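You operate a simulated robot arm through the tools that you are given. There is no shell and no other tool. Be economical: measure what you need, move in short steps, check, and stop when the job is done.

Carry out the task below with a simulated robot arm. There is one attempt and no reset: what you move stays moved.

Task
Free the spliced web and wind the loose end back.
Fine: both clamps free first, green guide fully toward the roller, red pawl at held last.

Only the result counts: the job must be done as asked and must still hold three seconds after the hand-in. Knocking over, shifting, dropping, spilling or breaking anything else fails it.

Robot
A 6-joint arm with a two-finger parallel gripper on a trunk, on a base that drives. Base frame: it is fixed to the floor where the robot stands at the start and does not move with it; the origin is under the middle of the robot, x ahead of it, y to its left, z up; the surface under the hand at the start is at about z = 0.905. Lengths are in m, angles in rad, forces in N, time in s.
With the tool pointing down near the work surface it reaches from about 0.14 to 0.84 m from the robot's upright axis, wherever it stands. Its first joint turns from -2.897 to 2.897 rad. Places, roughly: black bench winder crank [0.1, -1.5, 1]; blue clamp lever [0.4, 0, 1]; green tape guide [0.7, -0.3, 0.9]; red pawl lever [0, -1.6, 0.9]; yellow clamp lever [0.4, -0.3, 1]. Payload 3.91 kg.
Tool frame: the origin (TCP) lies between the finger pads and is the grasp point; the fingertips stand 0.03 m ahead of it; z points along the fingers, y is the line along which they close. Largest opening 0.11 m; finger width 0.02, thickness 0.01; the body of the gripper, 0.048 by 0.112 m, starts 0.055 m behind the TCP.
Orientation is that of the tool frame in the base frame, as a unit quaternion [x, y, z, w]. With the fingers straight down and closing along the base's y, the tool's x points along the base's -x, its y along +y and its z along -z.

Tools
- The arm moves only by the tool drive_tool. Its argument "increments" is a list of rows, each a list of 3 entries, a list of its own where there are three numbers: the shift along the tool's x, y, z in m, then the turn, a rotation vector about the tool's x, y, z in rad, then the gripper command, from -1 (shut) to 1 (fully open), values between in proportion. In form: [[[tx, ty, tz], [ax, ay, az], grip], ...]. A call has 1 to 12 rows; each row shifts and turns the commanded pose from where the row before left it, along the tool's axes as they then stand. A row lasts 0.2 s, in which the tool goes at most 0.05 m and 0.15 rad; a call with a longer step from one row to the next is refused whole, and so is a gripper value outside its range. Where a pose cannot be reached the arm comes as near as it can. A force on the tool above 90 N (or 10 N above the force at the start of the call, whichever is more), or a blocked arm, ends the call early, and 0.2 s more pass. The fingers move at their own pace (about 0.108 m/s each) and stop on an object; they squeeze with about 39 N. The grip force told is the motor's: it shows also when the fingers shut on nothing. Time passes only in rows, and 0.2 s behind the last, so rows that do not move let the fingers close. The reply holds the time, the measured pose of the TCP, the force on the tool along the base axes, the opening and the grip force, in the units named above and with some noise, with the torque about the TCP (base axes, N m) and any sound that the robot's microphone picked up.
- Cameras (640 x 400 px; columns grow to the right, rows downward): "scene" is now at [-0.085, -0.0257, 1.5415]; the picture's right is [-0.26, -0.96, 0.00], its down [-0.53, 0.15, -0.83] and it looks along [0.80, -0.22, -0.55] (base axes); focal length 275 px, centre (320, 200). "wrist" rides on the gripper at [0.077, 0.007, -0.114] in the tool frame; the picture's right is [-0.09, 1.00, 0.00], its down [-0.80, -0.07, -0.59] and it looks along [-0.59, -0.05, 0.80] (tool axes); focal length 270 px, centre (320, 200). There is no depth. A picture from a camera that has moved, and an enlarged one, comes with that camera's place and axes in the base frame and with its lens.
- get_image(camera): a new picture of that camera. It takes no simulated time.
- raise_lower(by): slides the trunk up (or, below 0, down) by that many m; the arm and the scene camera ride with it, the base frame stays. It gives what a move gives, with no picture.
- base_move(legs): drives the robot by 1 to 6 legs, each [ahead, left, turn to the left] in m, m and rad, along the robot's own axes; the way and the turn of a leg run together, so that a leg with both is an arc; at most 1.5 m and 3.142 rad a leg. The arm and the cameras ride along, it lands a little off, and it stops where it bumps. It gives what a move gives.
- aim_head(pan, tilt): turns the head with the scene camera to pan (to the left, within 1.501 rad either way) and tilt (down, from -0.506 to 1.204), counted from straight ahead of the robot. It gives what a move gives.
- zoom(camera, box): a new picture of the part [left, top, right, bottom] of that camera's present view, enlarged. It takes no simulated time.
- close_job(): hands the job in; it is judged then, once.

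Work in short steps. Places have to be worked out from the pictures, the camera data and where the tool is seen: move nearer, look again, correct. Check each grasp and each placing, and mend what went wrong. You have 120 turns and 78 pictures in all, those below and enlarged ones among them. Open the gripper and draw the arm clear of the work before you hand the job in, unless the task says otherwise; then end with one line.

The tools are called after "Emit:" by a JSON object that holds its "name" and its "arguments". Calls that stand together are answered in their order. drive_tool: Moves the arm, as the interface text tells. Its arguments: {"type":"object","properties":{"increments":{"type":"array","items":{"type":"array"}}},"required":["increments"]} The other tools are called the same way: raise_lower (by) slides the trunk up or down; base_move (legs) drives the base; aim_head (pan, tilt) turns the head that bears the scene camera; get_image (camera) takes a picture; zoom (camera, box) takes an enlarged picture of a part of a camera's view; close_job () hands the job in.

At the start:

```text
time_s: 0.0
tool_pos: [0.4645, -0.1947, 1.2163]
orientation: [0.0, 1.0, 0.0, 0.0]
force: [0.2, -0.5, -0.1]
moment: [0.02, -0.01, 0.03]
opening: 0.11
grip_force: 0.0
trunk travel left (down, up): [-0.475, 0.065]
robot x, y, heading: [0.0013, 0.0027, 0.002]
head pan, tilt: [-0.269, 0.583]
```

scene: 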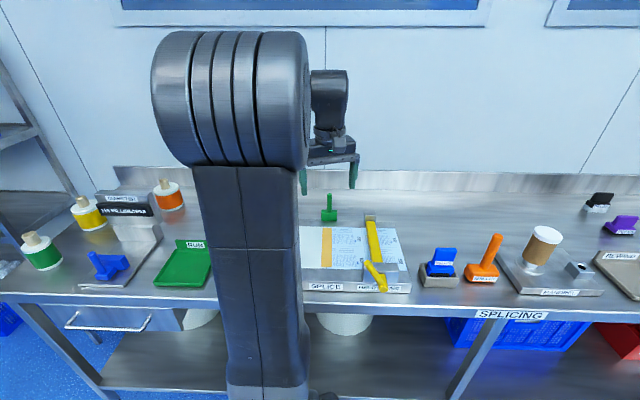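
wrist: 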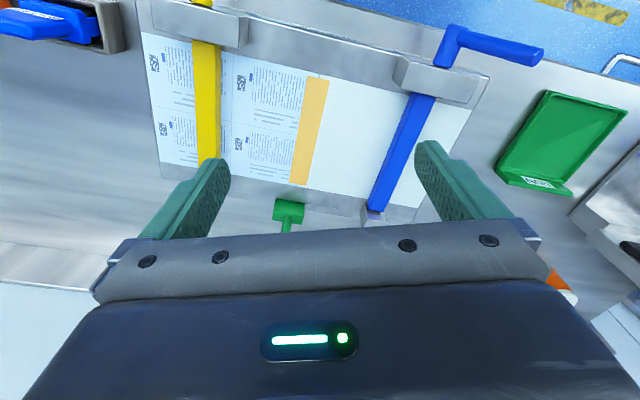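

The wrist view shows a splice plate with yellow and blue levers and a green knob. I'll enlarge both views to understand the mechanisms.

Emit:
{"name": "zoom", "arguments": {"camera": "wrist", "box": [130, 0, 560, 240]}}

Emit:
{"name": "zoom", "arguments": {"camera": "scene", "box": [280, 170, 460, 310]}}

Emit:
{"name": "aim_head", "arguments": {"pan": -1.2, "tilt": 0.5}}

```text
1.49 times, centred on (345, 120) of wrist
camera zoom: at [0.389, -0.1892, 1.3321], right [0.09, 1.0, 0.0], down [0.8, -0.07, 0.59], along [0.59, -0.05, -0.8], focal length 402 px, centre (283, 319)
```

zoom: 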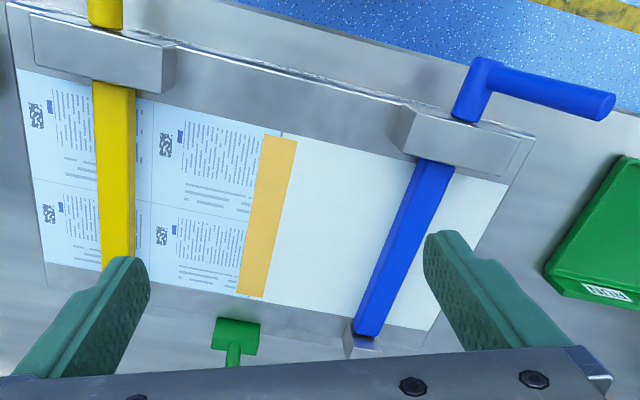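

```text
2.86 times, centred on (370, 240) of scene
camera zoom: at [-0.085, -0.0257, 1.5415], right [-0.26, -0.96, 0.0], down [-0.53, 0.15, -0.83], along [0.8, -0.22, -0.55], focal length 785 px, centre (177, 86)
```

zoom: 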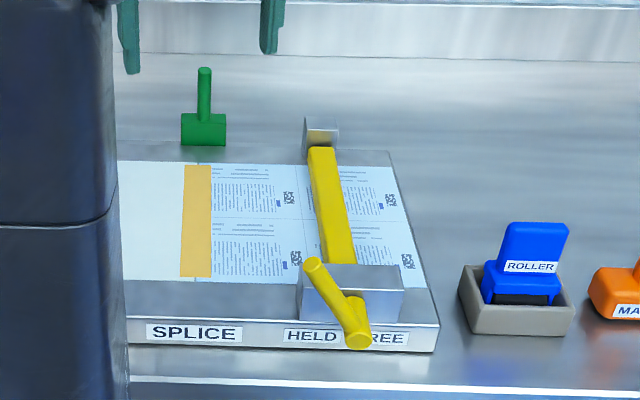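

```text
time_s: 1.2
tool_pos: [0.4653, -0.1966, 1.2169]
orientation: [-0.001, 1.0, 0.0, 0.0]
force: [-0.5, -0.6, 0.1]
moment: [-0.01, 0.02, -0.01]
opening: 0.1102
grip_force: 0.0
trunk travel left (down, up): [-0.475, 0.065]
robot x, y, heading: [0.0009, 0.0002, -0.0]
head pan, tilt: [-1.201, 0.499]
```

The clamps are cams turned about a fore-aft bar, with HELD and FREE marked on the front face. Next I'll look at the winder side.

Emit:
{"name": "get_image", "arguments": {"camera": "scene"}}

```text
73 pictures are left
camera scene: at [-0.1378, -0.0869, 1.549], right [-0.93, -0.36, 0.0], down [-0.17, 0.45, -0.88], along [0.32, -0.82, -0.48], focal length 275 px, centre (320, 200)
```

scene: 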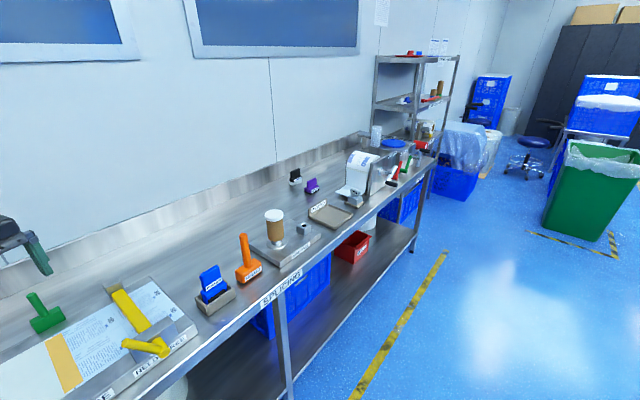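

Emit:
{"name": "zoom", "arguments": {"camera": "scene", "box": [320, 120, 450, 220]}}

Emit:
{"name": "zoom", "arguments": {"camera": "scene", "box": [0, 260, 210, 400]}}

```text
4.00 times, centred on (385, 170) of scene
camera zoom: at [-0.1378, -0.0869, 1.549], right [-0.93, -0.36, 0.0], down [-0.17, 0.45, -0.88], along [0.32, -0.82, -0.48], focal length 1100 px, centre (60, 320)
```

zoom: 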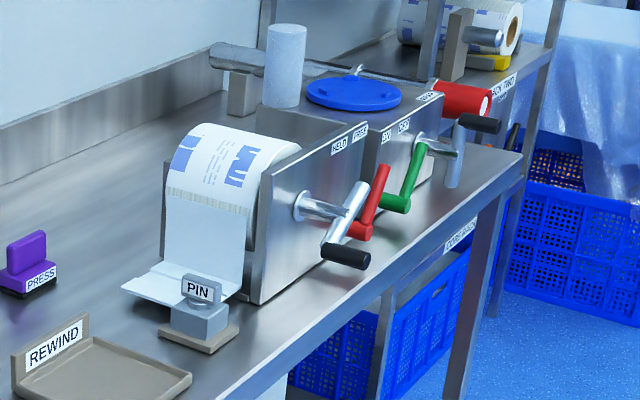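

```text
2.86 times, centred on (105, 330) of scene
camera zoom: at [-0.1378, -0.0869, 1.549], right [-0.93, -0.36, 0.0], down [-0.17, 0.45, -0.88], along [0.32, -0.82, -0.48], focal length 785 px, centre (934, -171)
```

zoom: 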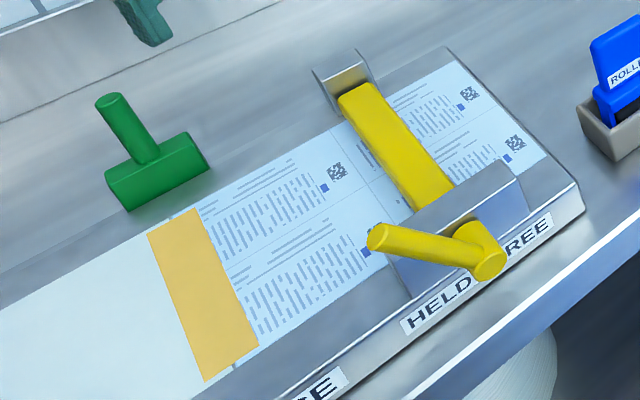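

The winder has a crank, a red lever marked HELD/FREE, and its roll. The bench lies turned by about -0.27 rad, so I'll square the robot to it, shift left, and look at the blue clamp and guide.

Emit:
{"name": "base_move", "arguments": {"legs": [[0, 0, -0.268], [0, 0.35, 0]]}}

Emit:
{"name": "aim_head", "arguments": {"pan": -0.55, "tilt": 0.75}}

Emit:
{"name": "get_image", "arguments": {"camera": "scene"}}

```text
time_s: 4.4
tool_pos: [0.491, 0.0221, 1.2171]
orientation: [0.135, 0.991, 0.0, 0.0]
force: [-0.1, -0.2, 0.1]
moment: [0.01, 0.04, 0.03]
opening: 0.1101
grip_force: 0.1
trunk travel left (down, up): [-0.475, 0.065]
robot x, y, heading: [0.0928, 0.3339, -0.269]
head pan, tilt: [-1.201, 0.499]
```

```text
time_s: 5.4
tool_pos: [0.4896, 0.0226, 1.2172]
orientation: [0.134, 0.991, 0.0, 0.0]
force: [0.2, 0.1, -0.1]
moment: [0.02, -0.02, -0.02]
opening: 0.1101
grip_force: 0.0
trunk travel left (down, up): [-0.475, 0.065]
robot x, y, heading: [0.0928, 0.3366, -0.273]
head pan, tilt: [-0.55, 0.75]
```

```text
70 pictures are left
camera scene: at [-0.0146, 0.3176, 1.5271], right [-0.73, -0.68, 0.0], down [-0.46, 0.5, -0.73], along [0.5, -0.54, -0.68], focal length 275 px, centre (320, 200)
```

scene: 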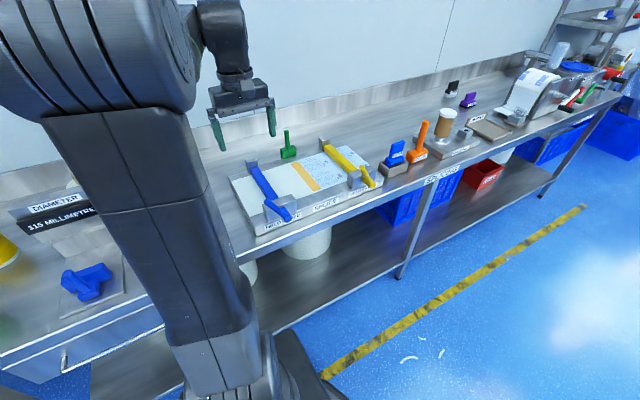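

Emit:
{"name": "zoom", "arguments": {"camera": "scene", "box": [220, 110, 400, 240]}}

Emit:
{"name": "zoom", "arguments": {"camera": "scene", "box": [490, 30, 640, 130]}}

```text
3.08 times, centred on (310, 175) of scene
camera zoom: at [-0.0146, 0.3176, 1.5271], right [-0.73, -0.68, 0.0], down [-0.46, 0.5, -0.73], along [0.5, -0.54, -0.68], focal length 846 px, centre (351, 277)
```

zoom: 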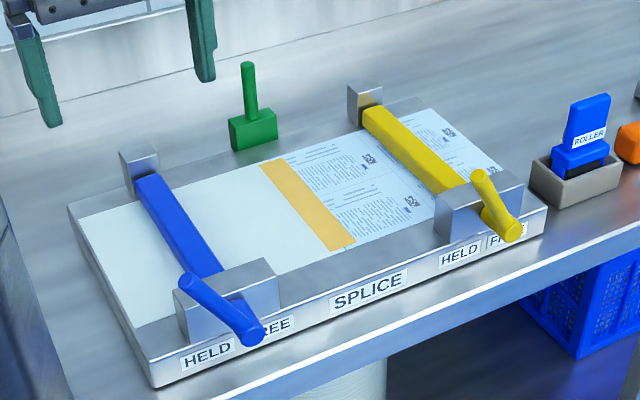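

```text
4.00 times, centred on (565, 80) of scene
camera zoom: at [-0.0146, 0.3176, 1.5271], right [-0.73, -0.68, 0.0], down [-0.46, 0.5, -0.73], along [0.5, -0.54, -0.68], focal length 1100 px, centre (-660, 680)
```

zoom: 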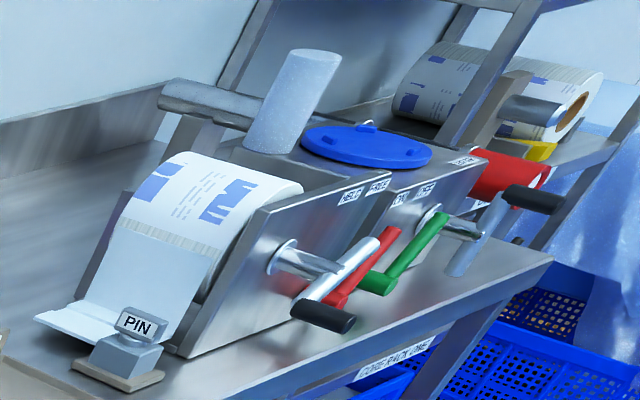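

Blue handle: pivot near (0.40, 0.00), tip up and to the left (HELD); FREE is to the right. A wrist picture from here will help triangulate.

Emit:
{"name": "get_image", "arguments": {"camera": "wrist"}}

```text
67 pictures are left
camera wrist: at [0.4179, 0.049, 1.3321], right [0.35, 0.94, 0.0], down [0.75, -0.28, 0.59], along [0.56, -0.21, -0.8], focal length 270 px, centre (320, 200)
```

wrist: 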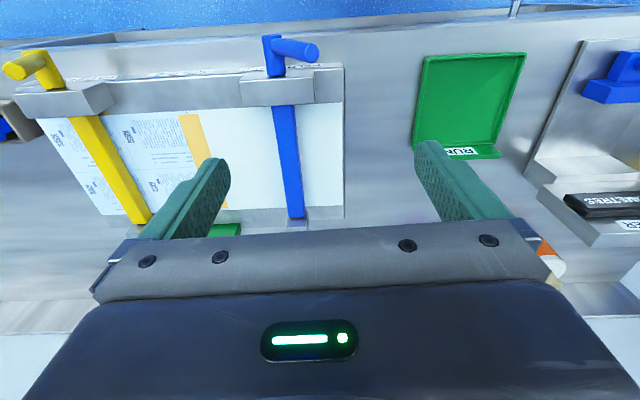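

Triangulated: elbow at (0.432, -0.025, 0.946), tip at (0.457, 0.025, 1.022). I'll shut the fingers and come down to the left of the blue handle.

Emit:
{"name": "drive_tool", "arguments": {"increments": [[[0.02, 0.02, 0], [0, 0, 0], -1], [[0.023, 0.023, 0], [0, 0, 0], -1], [[0, 0, 0.045], [0, 0, 0], -1], [[0, 0, 0.045], [0, 0, 0], -1], [[0, 0, 0.045], [0, 0, 0], -1], [[0, 0, 0.04], [0, 0, 0], -1], [[0, 0, 0.027], [0, 0, 0], -1], [[0, 0, 0], [0, 0, 0], -1]]}}

Emit:
{"name": "get_image", "arguments": {"camera": "wrist"}}

Emit:
{"name": "zoom", "arguments": {"camera": "scene", "box": [200, 100, 400, 240]}}

```text
time_s: 7.2
tool_pos: [0.4612, 0.0762, 1.0127]
orientation: [0.135, 0.991, 0.0, 0.0]
force: [-0.5, -0.5, 0.0]
moment: [0.02, -0.02, 0.0]
opening: 0.0001
grip_force: 37.8
trunk travel left (down, up): [-0.475, 0.065]
robot x, y, heading: [0.0952, 0.3339, -0.275]
head pan, tilt: [-0.55, 0.75]
```

```text
66 pictures are left
camera wrist: at [0.3893, 0.1036, 1.1277], right [0.35, 0.94, 0.0], down [0.75, -0.28, 0.59], along [0.56, -0.21, -0.8], focal length 270 px, centre (320, 200)
```

wrist: 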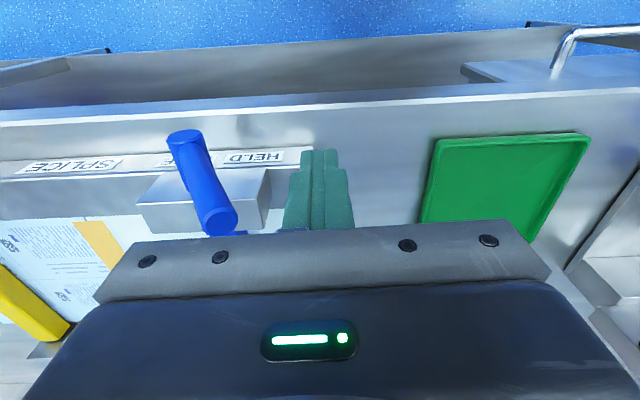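

```text
2.86 times, centred on (300, 170) of scene
camera zoom: at [-0.0145, 0.3177, 1.5271], right [-0.73, -0.68, 0.0], down [-0.47, 0.5, -0.73], along [0.5, -0.53, -0.68], focal length 785 px, centre (377, 286)
```

zoom: 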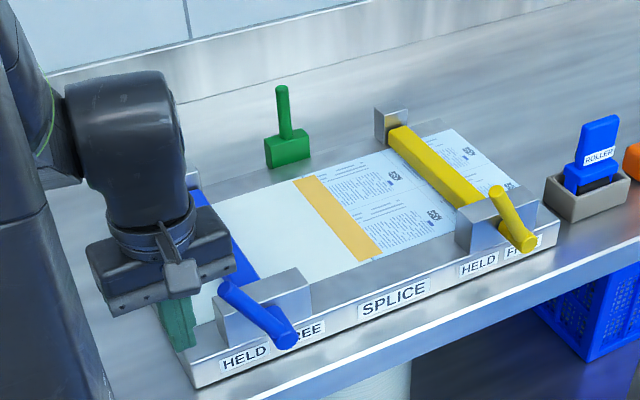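

The finger stick is left of the handle and in front of the block. I'll push right along the arc.

Emit:
{"name": "drive_tool", "arguments": {"increments": [[[-0.004, -0.03, 0], [0, 0, 0], -1], [[0, -0.02, 0], [0, 0, 0], -1], [[0, -0.02, 0], [0, 0, 0], -1], [[0, -0.02, 0], [0, 0, 0], -1], [[0, -0.02, 0], [0, 0, 0], -1], [[0, -0.015, 0], [0, 0, 0], -1]]}}

Emit:
{"name": "zoom", "arguments": {"camera": "scene", "box": [200, 100, 400, 240]}}

```text
time_s: 8.6
tool_pos: [0.4331, -0.0323, 1.0133]
orientation: [0.133, 0.991, 0.004, -0.002]
force: [11.9, 67.9, -1.8]
moment: [2.05, -0.38, 0.15]
opening: 0.0003
grip_force: 37.7
trunk travel left (down, up): [-0.475, 0.065]
robot x, y, heading: [0.095, 0.3346, -0.268]
head pan, tilt: [-0.55, 0.75]
```

```text
2.86 times, centred on (300, 170) of scene
camera zoom: at [-0.0123, 0.3281, 1.5272], right [-0.73, -0.69, 0.01], down [-0.47, 0.49, -0.73], along [0.5, -0.54, -0.68], focal length 785 px, centre (377, 286)
```

zoom: 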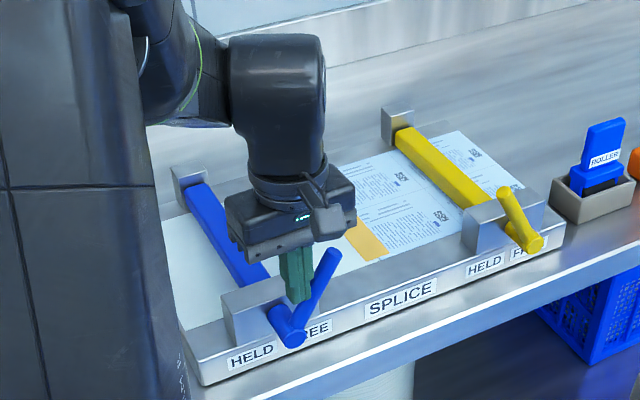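

The lever turned to the FREE side and met about 68 N, probably a stop. I'll back off and check that it stays.

Emit:
{"name": "drive_tool", "arguments": {"increments": [[[0, 0.02, 0], [0, 0, 0], -1], [[0, 0.03, 0], [0, 0, 0], -1], [[0, 0.01, -0.04], [0, 0, 0], -1], [[0, 0, -0.05], [0, 0, 0], -1], [[0, 0, -0.05], [0, 0, 0], -1]]}}

Emit:
{"name": "zoom", "arguments": {"camera": "scene", "box": [200, 100, 400, 240]}}

Emit:
{"name": "get_image", "arguments": {"camera": "wrist"}}

```text
time_s: 9.8
tool_pos: [0.4466, 0.0115, 1.159]
orientation: [0.135, 0.991, -0.001, 0.001]
force: [-0.1, 0.0, 0.0]
moment: [0.01, 0.03, -0.01]
opening: 0.0
grip_force: 38.5
trunk travel left (down, up): [-0.475, 0.065]
robot x, y, heading: [0.0915, 0.3327, -0.269]
head pan, tilt: [-0.55, 0.75]
```

```text
2.86 times, centred on (300, 170) of scene
camera zoom: at [-0.0148, 0.318, 1.527], right [-0.73, -0.68, 0.0], down [-0.47, 0.5, -0.73], along [0.5, -0.54, -0.68], focal length 785 px, centre (377, 286)
```

zoom: 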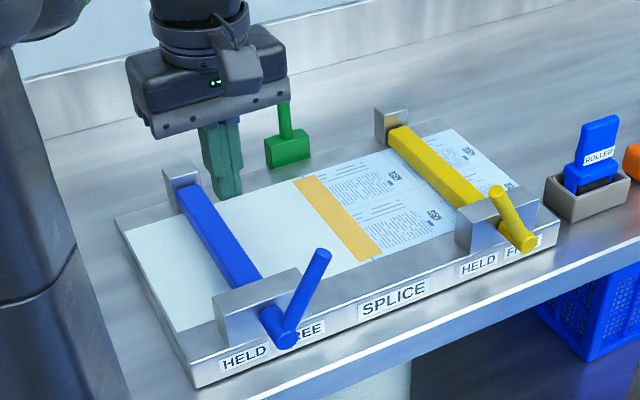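

```text
62 pictures are left
camera wrist: at [0.3748, 0.0383, 1.2736], right [0.35, 0.94, 0.0], down [0.75, -0.28, 0.59], along [0.56, -0.21, -0.8], focal length 270 px, centre (320, 200)
```

wrist: 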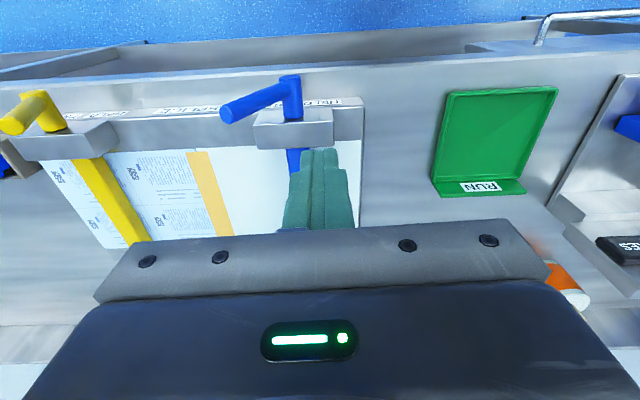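

Blue rests at the mirrored stop on FREE. Yellow's elbow works out to about L -0.215 (0.306 m further right along the bench), so I'll shift the base and look again.

Emit:
{"name": "base_move", "arguments": {"legs": [[0, -0.306, 0]]}}

Emit:
{"name": "get_image", "arguments": {"camera": "wrist"}}

Emit:
{"name": "get_image", "arguments": {"camera": "scene"}}

```text
time_s: 11.9
tool_pos: [0.3636, -0.2794, 1.1572]
orientation: [0.137, 0.991, 0.0, 0.0]
force: [-1.0, -0.7, 0.6]
moment: [0.02, -0.01, 0.01]
opening: 0.0
grip_force: 37.9
trunk travel left (down, up): [-0.475, 0.065]
robot x, y, heading: [0.0124, 0.0454, -0.275]
head pan, tilt: [-0.55, 0.75]
```

```text
61 pictures are left
camera wrist: at [0.2924, -0.2527, 1.2728], right [0.36, 0.93, 0.0], down [0.75, -0.29, 0.59], along [0.56, -0.21, -0.8], focal length 270 px, centre (320, 200)
```

wrist: 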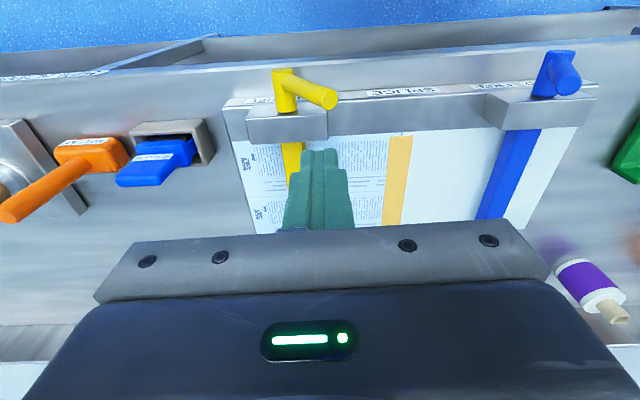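

```text
60 pictures are left
camera scene: at [-0.0957, 0.0292, 1.527], right [-0.74, -0.68, 0.0], down [-0.46, 0.5, -0.73], along [0.5, -0.54, -0.68], focal length 275 px, centre (320, 200)
```

scene: 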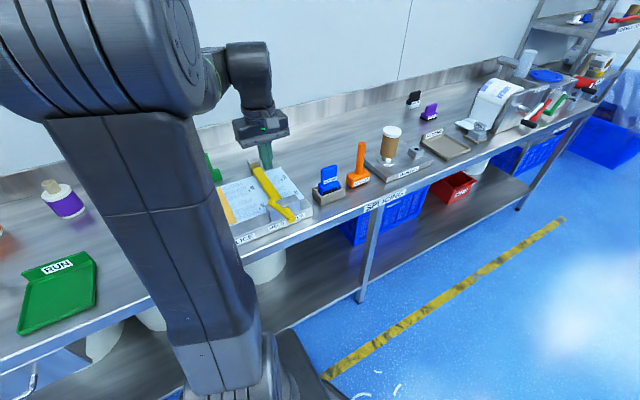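

Yellow tip at L -0.162 and elbow at L -0.215, matching blue's geometry. I'll repeat the same push.

Emit:
{"name": "drive_tool", "arguments": {"increments": [[[0.004, 0.03, 0], [0, 0, 0], -1], [[0, 0.032, 0], [0, 0, 0], -1], [[0, 0, 0.05], [0, 0, 0], -1], [[0, 0, 0.05], [0, 0, 0], -1], [[0, 0, 0.044], [0, 0, 0], -1], [[0, -0.03, 0], [0, 0, 0], -1], [[0, -0.02, 0], [0, 0, 0], -1], [[0, -0.02, 0], [0, 0, 0], -1], [[0, -0.02, 0], [0, 0, 0], -1], [[0, -0.02, 0], [0, 0, 0], -1], [[0, -0.015, 0], [0, 0, 0], -1]]}}

Emit:
{"name": "zoom", "arguments": {"camera": "scene", "box": [180, 120, 340, 250]}}

```text
time_s: 14.3
tool_pos: [0.3456, -0.33, 1.0131]
orientation: [0.135, 0.991, 0.001, 0.0]
force: [17.9, 48.3, 8.9]
moment: [1.42, -0.45, -0.21]
opening: 0.0
grip_force: 37.6
trunk travel left (down, up): [-0.475, 0.065]
robot x, y, heading: [0.0155, 0.0492, -0.266]
head pan, tilt: [-0.55, 0.75]
```

```text
3.08 times, centred on (260, 185) of scene
camera zoom: at [-0.0933, 0.0376, 1.5275], right [-0.73, -0.68, 0.0], down [-0.46, 0.5, -0.73], along [0.5, -0.54, -0.68], focal length 846 px, centre (505, 246)
```

zoom: 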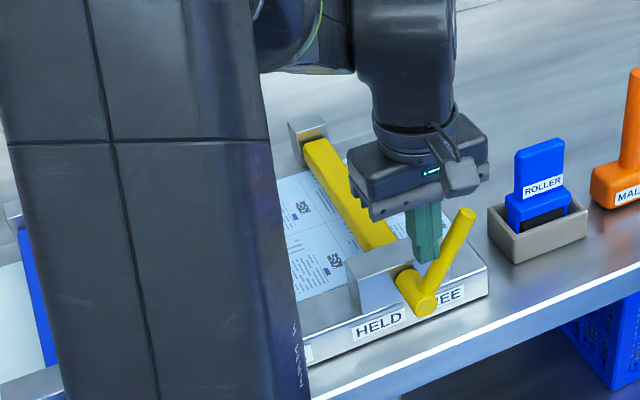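

Yellow is over on the FREE side, with 48 N of resistance. I'll nudge a little further to be sure of the stop, then back off and rise.

Emit:
{"name": "drive_tool", "arguments": {"increments": [[[0, -0.005, 0], [0, 0, 0], -1], [[0, -0.004, 0], [0, 0, 0], -1], [[0, 0, 0], [0, 0, 0], -1]]}}

Emit:
{"name": "drive_tool", "arguments": {"increments": [[[0, 0.02, 0], [0, 0, 0], -1], [[0, 0.03, 0], [0, 0, 0], -1], [[0, 0.01, -0.04], [0, 0, 0], -1], [[0, 0, -0.05], [0, 0, 0], -1], [[0, 0, -0.05], [0, 0, 0], -1]]}}

Emit:
{"name": "get_image", "arguments": {"camera": "wrist"}}

Emit:
{"name": "zoom", "arguments": {"camera": "scene", "box": [180, 120, 340, 250]}}

```text
time_s: 14.9
tool_pos: [0.3456, -0.3311, 1.0127]
orientation: [0.135, 0.991, 0.007, 0.001]
force: [9.5, 35.0, 28.0]
moment: [0.89, -0.09, -0.19]
opening: 0.0
grip_force: 38.5
trunk travel left (down, up): [-0.475, 0.065]
robot x, y, heading: [0.0147, 0.0479, -0.268]
head pan, tilt: [-0.55, 0.75]
stopped in row 3: the force on the tool passed its limit at 91 N (the readings are from after the stop); the commanded pose is now the measured one
```

```text
time_s: 16.1
tool_pos: [0.3613, -0.2837, 1.1519]
orientation: [0.137, 0.991, 0.008, -0.001]
force: [-0.4, 0.5, -0.6]
moment: [-0.02, 0.0, 0.02]
opening: 0.0001
grip_force: 37.4
trunk travel left (down, up): [-0.475, 0.065]
robot x, y, heading: [0.0124, 0.0444, -0.272]
head pan, tilt: [-0.55, 0.75]
```

```text
58 pictures are left
camera wrist: at [0.2898, -0.2579, 1.268], right [0.36, 0.93, 0.02], down [0.75, -0.3, 0.59], along [0.56, -0.2, -0.81], focal length 270 px, centre (320, 200)
```

wrist: 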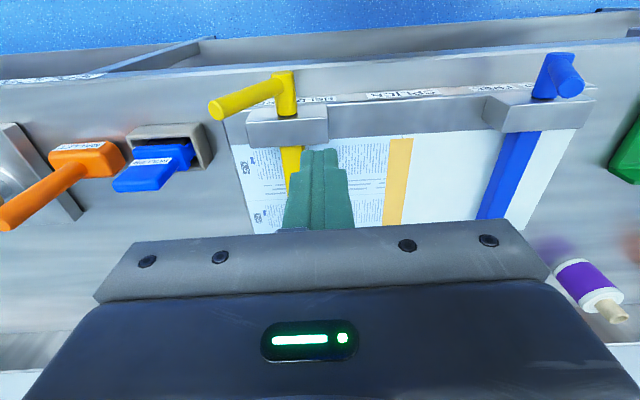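

```text
3.08 times, centred on (260, 185) of scene
camera zoom: at [-0.0954, 0.0309, 1.527], right [-0.73, -0.68, 0.0], down [-0.46, 0.5, -0.73], along [0.5, -0.54, -0.68], focal length 846 px, centre (505, 246)
```

zoom: 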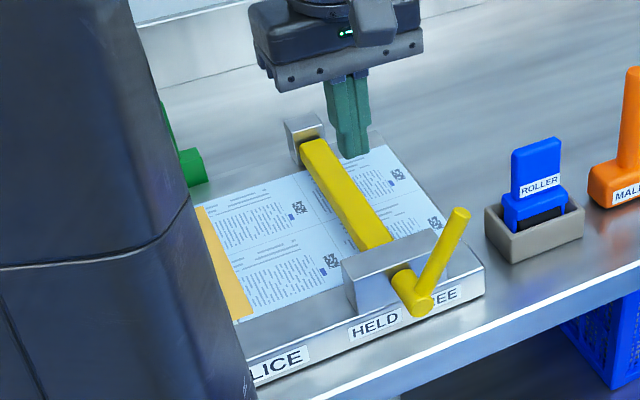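

Both clamps show FREE. Next is the green guide at about (0.7, -0.3), so I'll open the fingers and move the hand toward it to look closely.

Emit:
{"name": "drive_tool", "arguments": {"increments": [[[0, 0, -0.05], [0, 0, 0], 0], [[-0.05, 0.01, 0], [0, 0, 0], 0], [[-0.05, 0.01, 0], [0, 0, 0], 0], [[-0.05, 0.01, 0], [0, 0, 0], 0], [[-0.05, 0.01, 0], [0, 0, 0], 0], [[-0.04, 0.01, 0], [0, 0, 0], 0]]}}

Emit:
{"name": "get_image", "arguments": {"camera": "wrist"}}

Emit:
{"name": "aim_head", "arguments": {"pan": 0.0, "tilt": 0.6}}

Emit:
{"name": "get_image", "arguments": {"camera": "scene"}}

```text
refused: row 2 steps farther than a row can; nothing moved
```

```text
56 pictures are left
camera wrist: at [0.2898, -0.2579, 1.268], right [0.36, 0.93, 0.02], down [0.75, -0.3, 0.59], along [0.56, -0.2, -0.81], focal length 270 px, centre (320, 200)
```

wrist: 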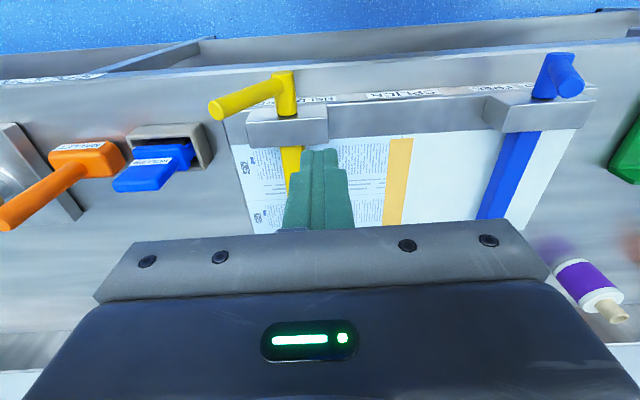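

```text
time_s: 17.1
tool_pos: [0.3614, -0.2845, 1.1515]
orientation: [0.137, 0.991, 0.009, -0.001]
force: [1.1, -1.0, 0.7]
moment: [-0.01, 0.01, 0.0]
opening: 0.0
grip_force: 37.7
trunk travel left (down, up): [-0.475, 0.065]
robot x, y, heading: [0.013, 0.051, -0.271]
head pan, tilt: [0.0, 0.6]
```

```text
55 pictures are left
camera scene: at [-0.0664, 0.0675, 1.5399], right [-0.27, -0.96, 0.0], down [-0.54, 0.15, -0.82], along [0.79, -0.22, -0.57], focal length 275 px, centre (320, 200)
```

scene: 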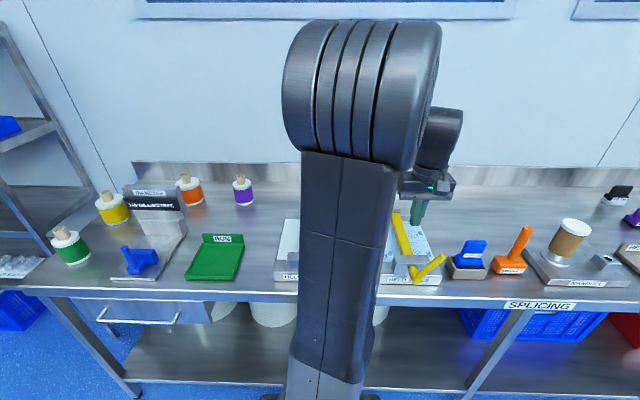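

One row was slightly too long; I'll retry with shorter rows.

Emit:
{"name": "drive_tool", "arguments": {"increments": [[[0, 0, -0.048], [0, 0, 0], 0], [[-0.045, 0.01, 0], [0, 0, 0], 0], [[-0.045, 0.01, 0], [0, 0, 0], 0], [[-0.045, 0.01, 0], [0, 0, 0], 0], [[-0.045, 0.01, 0], [0, 0, 0], 0], [[-0.045, 0.01, 0], [0, 0, 0], 0]]}}

Emit:
{"name": "get_image", "arguments": {"camera": "wrist"}}

```text
time_s: 18.5
tool_pos: [0.5905, -0.297, 1.1975]
orientation: [0.138, 0.99, 0.008, -0.001]
force: [0.9, 0.3, 0.0]
moment: [0.06, 0.01, 0.01]
opening: 0.0551
grip_force: 0.0
trunk travel left (down, up): [-0.475, 0.065]
robot x, y, heading: [0.0125, 0.0433, -0.274]
head pan, tilt: [0.0, 0.6]
```

```text
54 pictures are left
camera wrist: at [0.5196, -0.2711, 1.3133], right [0.36, 0.93, 0.02], down [0.75, -0.3, 0.59], along [0.56, -0.2, -0.81], focal length 270 px, centre (320, 200)
```

wrist: 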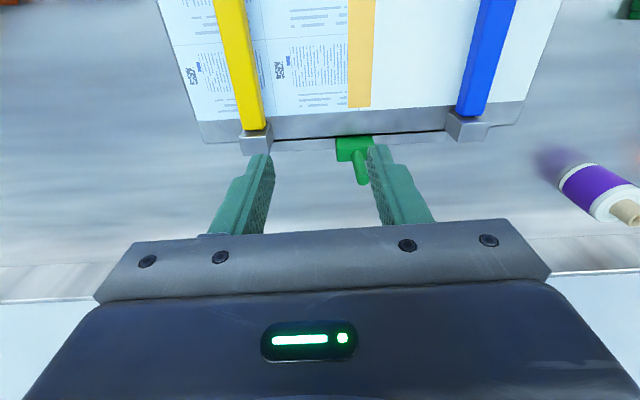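

Emit:
{"name": "zoom", "arguments": {"camera": "wrist", "box": [190, 80, 530, 240]}}

```text
1.88 times, centred on (360, 160) of wrist
camera zoom: at [0.5196, -0.2711, 1.3133], right [0.36, 0.93, 0.02], down [0.75, -0.3, 0.59], along [0.56, -0.2, -0.81], focal length 509 px, centre (245, 275)
```

zoom: 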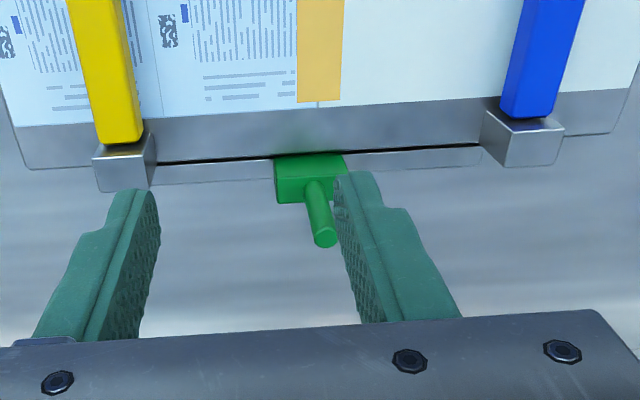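

The guide slides on a rail behind the plate between the two blocks, and the roller is to the right. The post tip is near (0.73, -0.286, 0.996), so I'll straddle it with the fingers half open.

Emit:
{"name": "drive_tool", "arguments": {"increments": [[[-0.04, 0.015, 0], [0.016, 0, 0], 0], [[-0.045, 0.017, 0], [0, 0, 0], 0], [[-0.046, 0.017, 0], [0, 0, 0], 0], [[0, 0, 0.045], [0, 0, 0], 0], [[0, 0, 0.045], [0, 0, 0], 0]]}}

Emit:
{"name": "get_image", "arguments": {"camera": "wrist"}}

```text
time_s: 19.7
tool_pos: [0.7116, -0.2784, 1.1074]
orientation: [0.137, 0.991, 0.0, -0.001]
force: [-0.4, -0.2, 0.5]
moment: [-0.03, 0.01, 0.02]
opening: 0.055
grip_force: 0.1
out of reach, approached as far as the arm can: row 3
trunk travel left (down, up): [-0.475, 0.065]
robot x, y, heading: [0.0146, 0.044, -0.27]
head pan, tilt: [0.0, 0.6]
```

```text
52 pictures are left
camera wrist: at [0.6411, -0.251, 1.2233], right [0.36, 0.93, 0.0], down [0.75, -0.29, 0.59], along [0.55, -0.21, -0.8], focal length 270 px, centre (320, 200)
```

wrist: 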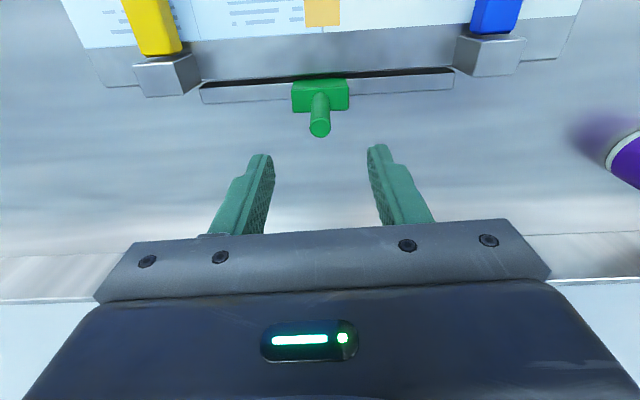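

The post is nearly between the fingers (about 8 mm farther ahead). I'll go down around it.

Emit:
{"name": "drive_tool", "arguments": {"increments": [[[0, 0, 0.04], [0, 0, 0], 0], [[0, 0, 0.04], [0, 0, 0], 0], [[-0.008, 0, 0.03], [0, 0, 0], 0], [[0, 0, 0.008], [0, 0, 0], 0]]}}

Emit:
{"name": "get_image", "arguments": {"camera": "wrist"}}

```text
time_s: 20.7
tool_pos: [0.7176, -0.2781, 0.9852]
orientation: [0.137, 0.991, 0.001, -0.001]
force: [0.8, 0.4, -0.3]
moment: [0.02, 0.01, 0.0]
opening: 0.0552
grip_force: 0.0
trunk travel left (down, up): [-0.475, 0.065]
robot x, y, heading: [0.0139, 0.0478, -0.27]
head pan, tilt: [0.0, 0.6]
```

```text
51 pictures are left
camera wrist: at [0.6478, -0.2514, 1.1021], right [0.36, 0.93, 0.0], down [0.75, -0.29, 0.59], along [0.55, -0.21, -0.81], focal length 270 px, centre (320, 200)
```

wrist: 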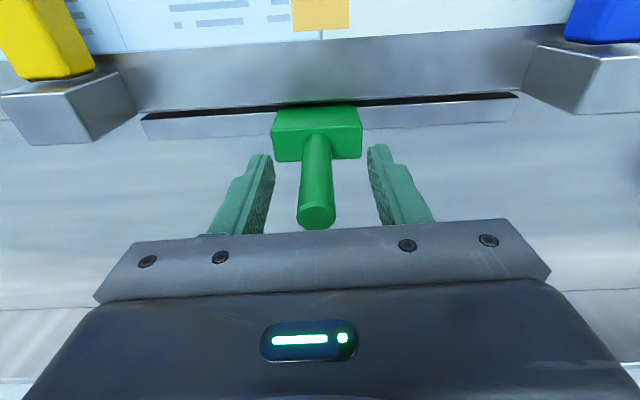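

The post is between the fingers, but the right finger might meet the yellow rear block at the end of travel. I'll push from the left with shut fingers instead.

Emit:
{"name": "drive_tool", "arguments": {"increments": [[[0, 0, -0.04], [0, 0, 0], 0], [[0, 0, -0.03], [0, 0, 0], 0], [[-0.006, 0.025, 0], [0, 0, 0], -1], [[0, 0.015, 0], [0, 0, 0], -1], [[0, 0, 0.04], [0, 0, 0], -1], [[0, 0, 0.03], [0, 0, 0], -1], [[0, 0, 0], [0, 0, 0], -1]]}}

Emit:
{"name": "get_image", "arguments": {"camera": "wrist"}}

```text
time_s: 22.3
tool_pos: [0.7334, -0.2441, 0.99]
orientation: [0.138, 0.99, 0.0, -0.001]
force: [-0.3, 0.1, 0.1]
moment: [0.01, 0.01, -0.01]
opening: 0.0
grip_force: 37.5
trunk travel left (down, up): [-0.475, 0.065]
robot x, y, heading: [0.011, 0.0457, -0.274]
head pan, tilt: [0.0, 0.6]
```

```text
50 pictures are left
camera wrist: at [0.6628, -0.2174, 1.1059], right [0.36, 0.93, 0.0], down [0.75, -0.29, 0.59], along [0.55, -0.21, -0.81], focal length 270 px, centre (320, 200)
```

wrist: 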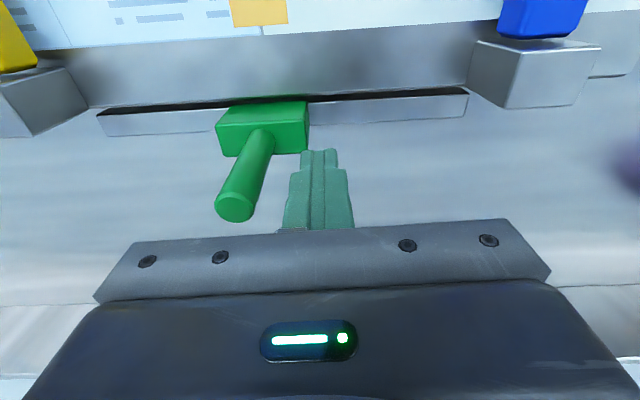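

The stick is left of the post. I'll push right in small steps until it stops.

Emit:
{"name": "drive_tool", "arguments": {"increments": [[[0, -0.02, 0], [0, 0, 0], -1], [[0, -0.02, 0], [0, 0, 0], -1], [[0, -0.02, 0], [0, 0, 0], -1], [[0, -0.02, 0], [0, 0, 0], -1], [[0, 0, 0], [0, 0, 0], -1]]}}

Emit:
{"name": "get_image", "arguments": {"camera": "wrist"}}

```text
time_s: 23.5
tool_pos: [0.7111, -0.3207, 0.9897]
orientation: [0.137, 0.991, 0.001, -0.001]
force: [-0.6, -0.3, 0.4]
moment: [-0.01, -0.01, -0.03]
opening: 0.0
grip_force: 37.7
trunk travel left (down, up): [-0.475, 0.065]
robot x, y, heading: [0.0099, 0.0457, -0.273]
head pan, tilt: [0.0, 0.6]
```

```text
49 pictures are left
camera wrist: at [0.6399, -0.293, 1.105], right [0.36, 0.93, 0.0], down [0.75, -0.29, 0.59], along [0.55, -0.21, -0.81], focal length 270 px, centre (320, 200)
```

wrist: 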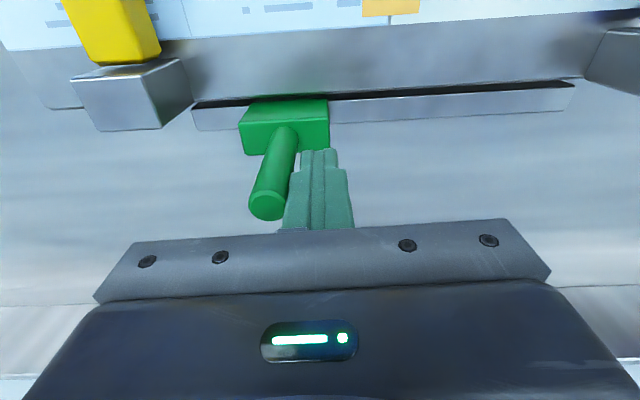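

The guide is sliding freely; about 3–4 cm of slot remain. I'll continue to the stop.

Emit:
{"name": "drive_tool", "arguments": {"increments": [[[0, -0.015, 0], [0, 0, 0], -1], [[0, -0.01, 0], [0, 0, 0], -1], [[0, -0.01, 0], [0, 0, 0], -1], [[0, -0.005, 0], [0, 0, 0], -1], [[0, 0, 0], [0, 0, 0], -1]]}}

Emit:
{"name": "get_image", "arguments": {"camera": "wrist"}}

```text
time_s: 24.7
tool_pos: [0.7031, -0.3504, 0.9896]
orientation: [0.136, 0.991, 0.0, -0.002]
force: [0.4, 31.9, -1.1]
moment: [-0.29, -0.04, -0.33]
opening: 0.0
grip_force: 37.4
trunk travel left (down, up): [-0.475, 0.065]
robot x, y, heading: [0.0128, 0.0474, -0.27]
head pan, tilt: [0.0, 0.6]
```

```text
48 pictures are left
camera wrist: at [0.6319, -0.3241, 1.105], right [0.35, 0.94, 0.0], down [0.75, -0.28, 0.59], along [0.55, -0.21, -0.81], focal length 270 px, centre (320, 200)
```

wrist: 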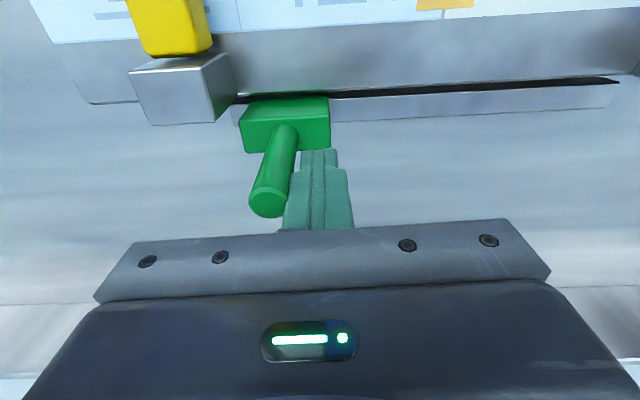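

The guide is at its right stop (32 N). I'll back off, raise the hand and draw it in before driving to the winder.

Emit:
{"name": "drive_tool", "arguments": {"increments": [[[0, 0.02, 0], [0, 0, 0], -1], [[0, 0.01, -0.04], [0, 0, 0], -1], [[0, 0, -0.048], [0, 0, 0], -1], [[0, 0, -0.048], [0, 0, 0], -1], [[0.048, 0, 0], [0, 0, 0], -1], [[0.048, 0, 0], [0, 0, 0], -1], [[0.035, 0, -0.03], [0, 0, 0], -1], [[0.035, 0, -0.03], [0, 0, 0], -1], [[0.035, 0, -0.03], [0, 0, 0], -1], [[0.045, 0, -0.01], [0, 0, 0], -1], [[0.045, 0, 0], [0, 0, 0], -1], [[0.045, 0, 0], [0, 0, 0], -1]]}}

Emit:
{"name": "aim_head", "arguments": {"pan": -0.55, "tilt": 0.65}}

Emit:
{"name": "get_image", "arguments": {"camera": "scene"}}

```text
time_s: 27.3
tool_pos: [0.3857, -0.2376, 1.2253]
orientation: [0.138, 0.99, 0.0, 0.0]
force: [0.5, -0.6, 0.1]
moment: [-0.05, -0.02, 0.01]
opening: 0.0004
grip_force: 37.8
trunk travel left (down, up): [-0.475, 0.065]
robot x, y, heading: [0.0119, 0.0488, -0.273]
head pan, tilt: [0.0, 0.6]
```

```text
time_s: 28.2
tool_pos: [0.3887, -0.2391, 1.2249]
orientation: [0.138, 0.99, 0.0, 0.0]
force: [0.3, 0.0, -0.1]
moment: [0.0, 0.0, -0.03]
opening: 0.0
grip_force: 37.5
trunk travel left (down, up): [-0.475, 0.065]
robot x, y, heading: [0.013, 0.049, -0.273]
head pan, tilt: [-0.55, 0.649]
```

```text
47 pictures are left
camera scene: at [-0.0924, 0.0278, 1.5357], right [-0.73, -0.68, 0.0], down [-0.41, 0.44, -0.8], along [0.54, -0.58, -0.6], focal length 275 px, centre (320, 200)
```

scene: 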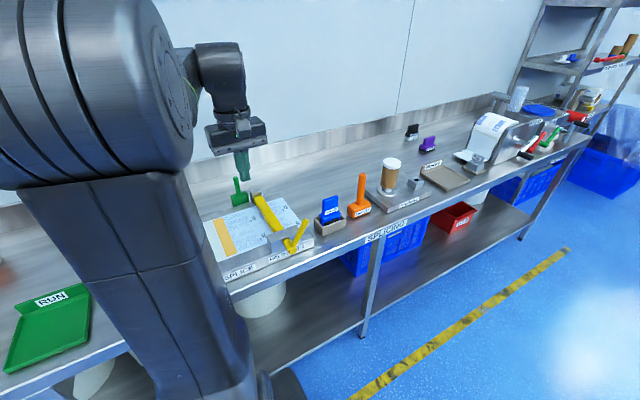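

The guide sits against its right stop. The bench way is clear, so I'll drive right along it toward the winder and look.

Emit:
{"name": "base_move", "arguments": {"legs": [[0, -1.0, 0]]}}

Emit:
{"name": "get_image", "arguments": {"camera": "scene"}}

Emit:
{"name": "zoom", "arguments": {"camera": "scene", "box": [200, 120, 380, 260]}}

```text
time_s: 33.5
tool_pos: [0.1003, -1.2139, 1.2238]
orientation: [0.148, 0.989, 0.001, -0.001]
force: [0.1, -0.3, -0.1]
moment: [0.01, -0.02, -0.03]
opening: 0.0
grip_force: 37.2
trunk travel left (down, up): [-0.475, 0.065]
robot x, y, heading: [-0.2688, -0.9181, -0.295]
head pan, tilt: [-0.55, 0.649]
```

```text
46 pictures are left
camera scene: at [-0.3748, -0.9364, 1.5356], right [-0.75, -0.66, 0.0], down [-0.4, 0.45, -0.8], along [0.53, -0.6, -0.6], focal length 275 px, centre (320, 200)
```

scene: 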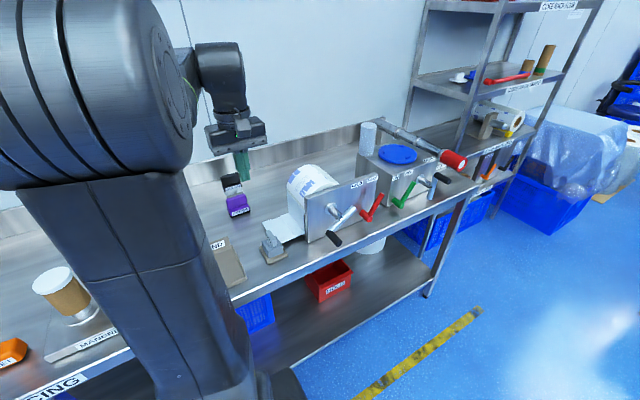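

```text
2.86 times, centred on (290, 190) of scene
camera zoom: at [-0.3748, -0.9364, 1.5356], right [-0.75, -0.66, 0.0], down [-0.4, 0.45, -0.8], along [0.53, -0.6, -0.6], focal length 785 px, centre (406, 229)
```

zoom: 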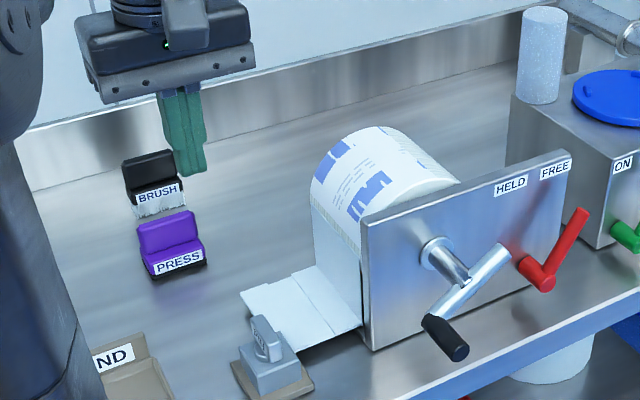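

The red pawl leans toward FREE already, which suits winding. The tail comes off the roll's left side, so winding is clockwise seen from the front. I'll move a bit nearer, square up, and view the crank from the wrist.

Emit:
{"name": "base_move", "arguments": {"legs": [[0, -0.15, 0.024]]}}

Emit:
{"name": "get_image", "arguments": {"camera": "wrist"}}

Emit:
{"name": "zoom", "arguments": {"camera": "scene", "box": [200, 120, 380, 260]}}

```text
time_s: 34.8
tool_pos: [0.066, -1.3466, 1.2248]
orientation: [0.135, 0.991, 0.0, -0.001]
force: [0.6, 0.4, -0.6]
moment: [0.01, -0.04, 0.0]
opening: 0.0001
grip_force: 37.7
trunk travel left (down, up): [-0.475, 0.065]
robot x, y, heading: [-0.3129, -1.0617, -0.27]
head pan, tilt: [-0.55, 0.649]
```

```text
44 pictures are left
camera wrist: at [-0.0054, -1.3206, 1.34], right [0.35, 0.94, 0.0], down [0.75, -0.28, 0.59], along [0.56, -0.21, -0.81], focal length 270 px, centre (320, 200)
```

wrist: 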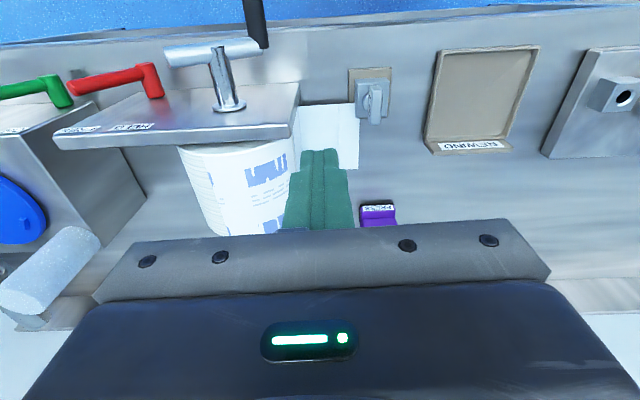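

```text
2.86 times, centred on (290, 190) of scene
camera zoom: at [-0.416, -1.0832, 1.5356], right [-0.73, -0.68, 0.0], down [-0.41, 0.44, -0.8], along [0.54, -0.58, -0.6], focal length 785 px, centre (406, 229)
```

zoom: 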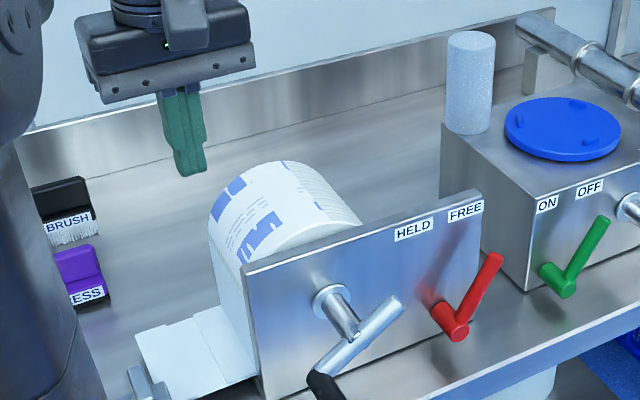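

Crank: axis at about F 0.388, L -1.398, z 0.989, radius about 5 cm; the black handle sits at L -1.353, z 0.96, F 0.33–0.375. I'll open halfway, hover over the handle and check.

Emit:
{"name": "drive_tool", "arguments": {"increments": [[[0.028, -0.025, 0], [0, 0, 0], 0], [[0.028, -0.025, 0], [0, 0, 0], 0], [[0.027, -0.024, 0], [0, 0, 0], 0], [[0, 0, 0.045], [0, 0, 0], 0], [[0, 0, 0.045], [0, 0, 0], 0], [[0, 0, 0.045], [0, 0, 0], 0]]}}

Emit:
{"name": "get_image", "arguments": {"camera": "wrist"}}

Emit:
{"name": "aim_head", "arguments": {"pan": -0.75, "tilt": 0.75}}

Emit:
{"name": "get_image", "arguments": {"camera": "scene"}}

```text
time_s: 36.2
tool_pos: [-0.0322, -1.3944, 1.0896]
orientation: [0.135, 0.991, 0.001, 0.0]
force: [0.2, 0.0, -0.7]
moment: [0.02, -0.01, 0.0]
opening: 0.0547
grip_force: 0.0
trunk travel left (down, up): [-0.475, 0.065]
robot x, y, heading: [-0.3109, -1.0624, -0.265]
head pan, tilt: [-0.55, 0.649]
```

```text
42 pictures are left
camera wrist: at [-0.1023, -1.3688, 1.2066], right [0.35, 0.94, 0.0], down [0.75, -0.28, 0.59], along [0.56, -0.21, -0.81], focal length 270 px, centre (320, 200)
```

wrist: 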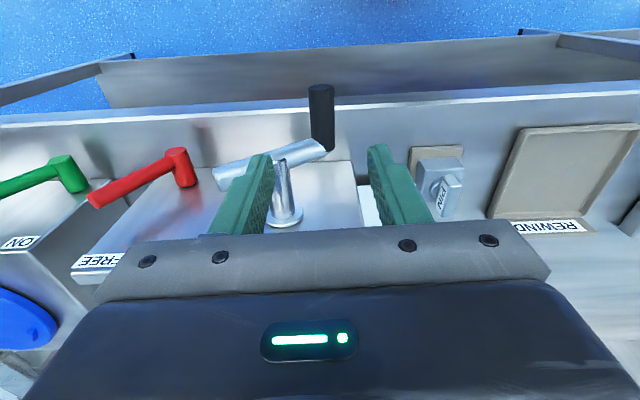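

```text
time_s: 37.0
tool_pos: [-0.0324, -1.3942, 1.0924]
orientation: [0.134, 0.991, 0.001, -0.001]
force: [0.2, 0.3, -0.7]
moment: [-0.02, 0.0, 0.0]
opening: 0.055
grip_force: 0.2
trunk travel left (down, up): [-0.475, 0.065]
robot x, y, heading: [-0.3111, -1.0613, -0.269]
head pan, tilt: [-0.75, 0.75]
```

```text
41 pictures are left
camera scene: at [-0.4316, -1.0894, 1.5271], right [-0.85, -0.52, 0.0], down [-0.36, 0.58, -0.73], along [0.38, -0.62, -0.68], focal length 275 px, centre (320, 200)
```

scene: 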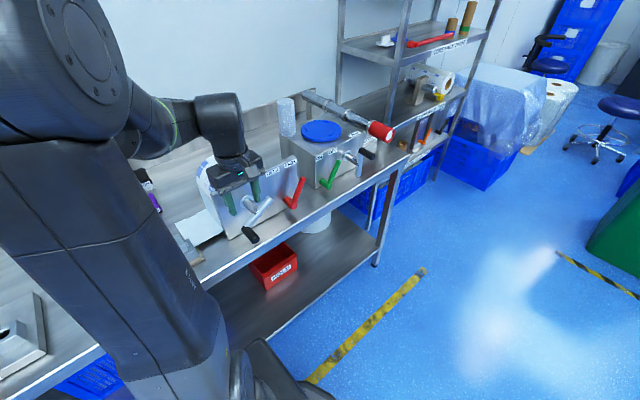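

The hand is centred over the handle. I'll descend and close on it.

Emit:
{"name": "drive_tool", "arguments": {"increments": [[[0, 0, 0.045], [0, 0, 0], 0], [[0, 0, 0.04], [0, 0, 0], 0], [[0, 0, 0.03], [0, 0, 0], 0], [[0, 0, 0], [0, 0, 0], -1], [[0, 0, 0], [0, 0, 0], -1]]}}

Emit:
{"name": "zoom", "arguments": {"camera": "scene", "box": [150, 120, 340, 270]}}

Emit:
{"name": "get_image", "arguments": {"camera": "wrist"}}

```text
time_s: 38.1
tool_pos: [-0.0326, -1.3946, 0.9752]
orientation: [0.136, 0.991, 0.001, -0.001]
force: [3.0, 8.7, -11.9]
moment: [0.19, -0.86, -0.92]
opening: 0.0236
grip_force: 45.2
trunk travel left (down, up): [-0.475, 0.065]
robot x, y, heading: [-0.3112, -1.0622, -0.266]
head pan, tilt: [-0.75, 0.75]
```

```text
2.67 times, centred on (245, 195) of scene
camera zoom: at [-0.4306, -1.0886, 1.5269], right [-0.85, -0.52, 0.0], down [-0.36, 0.58, -0.73], along [0.38, -0.62, -0.68], focal length 733 px, centre (520, 213)
```

zoom: 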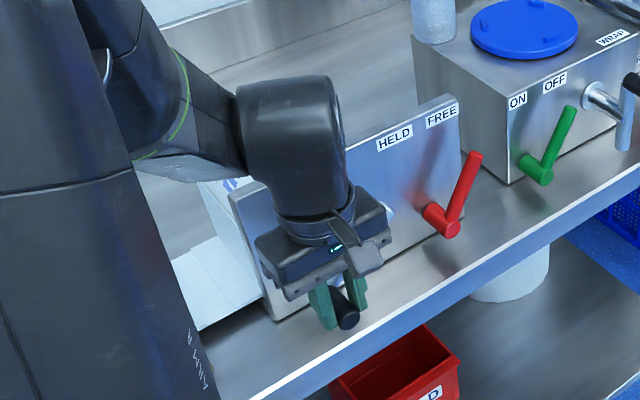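

```text
39 pictures are left
camera wrist: at [-0.1032, -1.368, 1.0905], right [0.35, 0.94, 0.0], down [0.75, -0.29, 0.59], along [0.55, -0.21, -0.81], focal length 270 px, centre (320, 200)
```

wrist: 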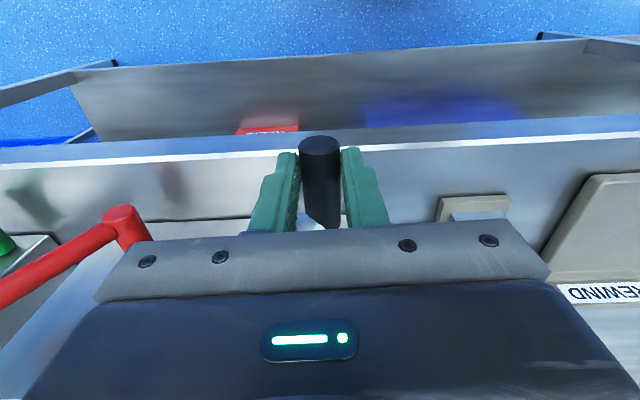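

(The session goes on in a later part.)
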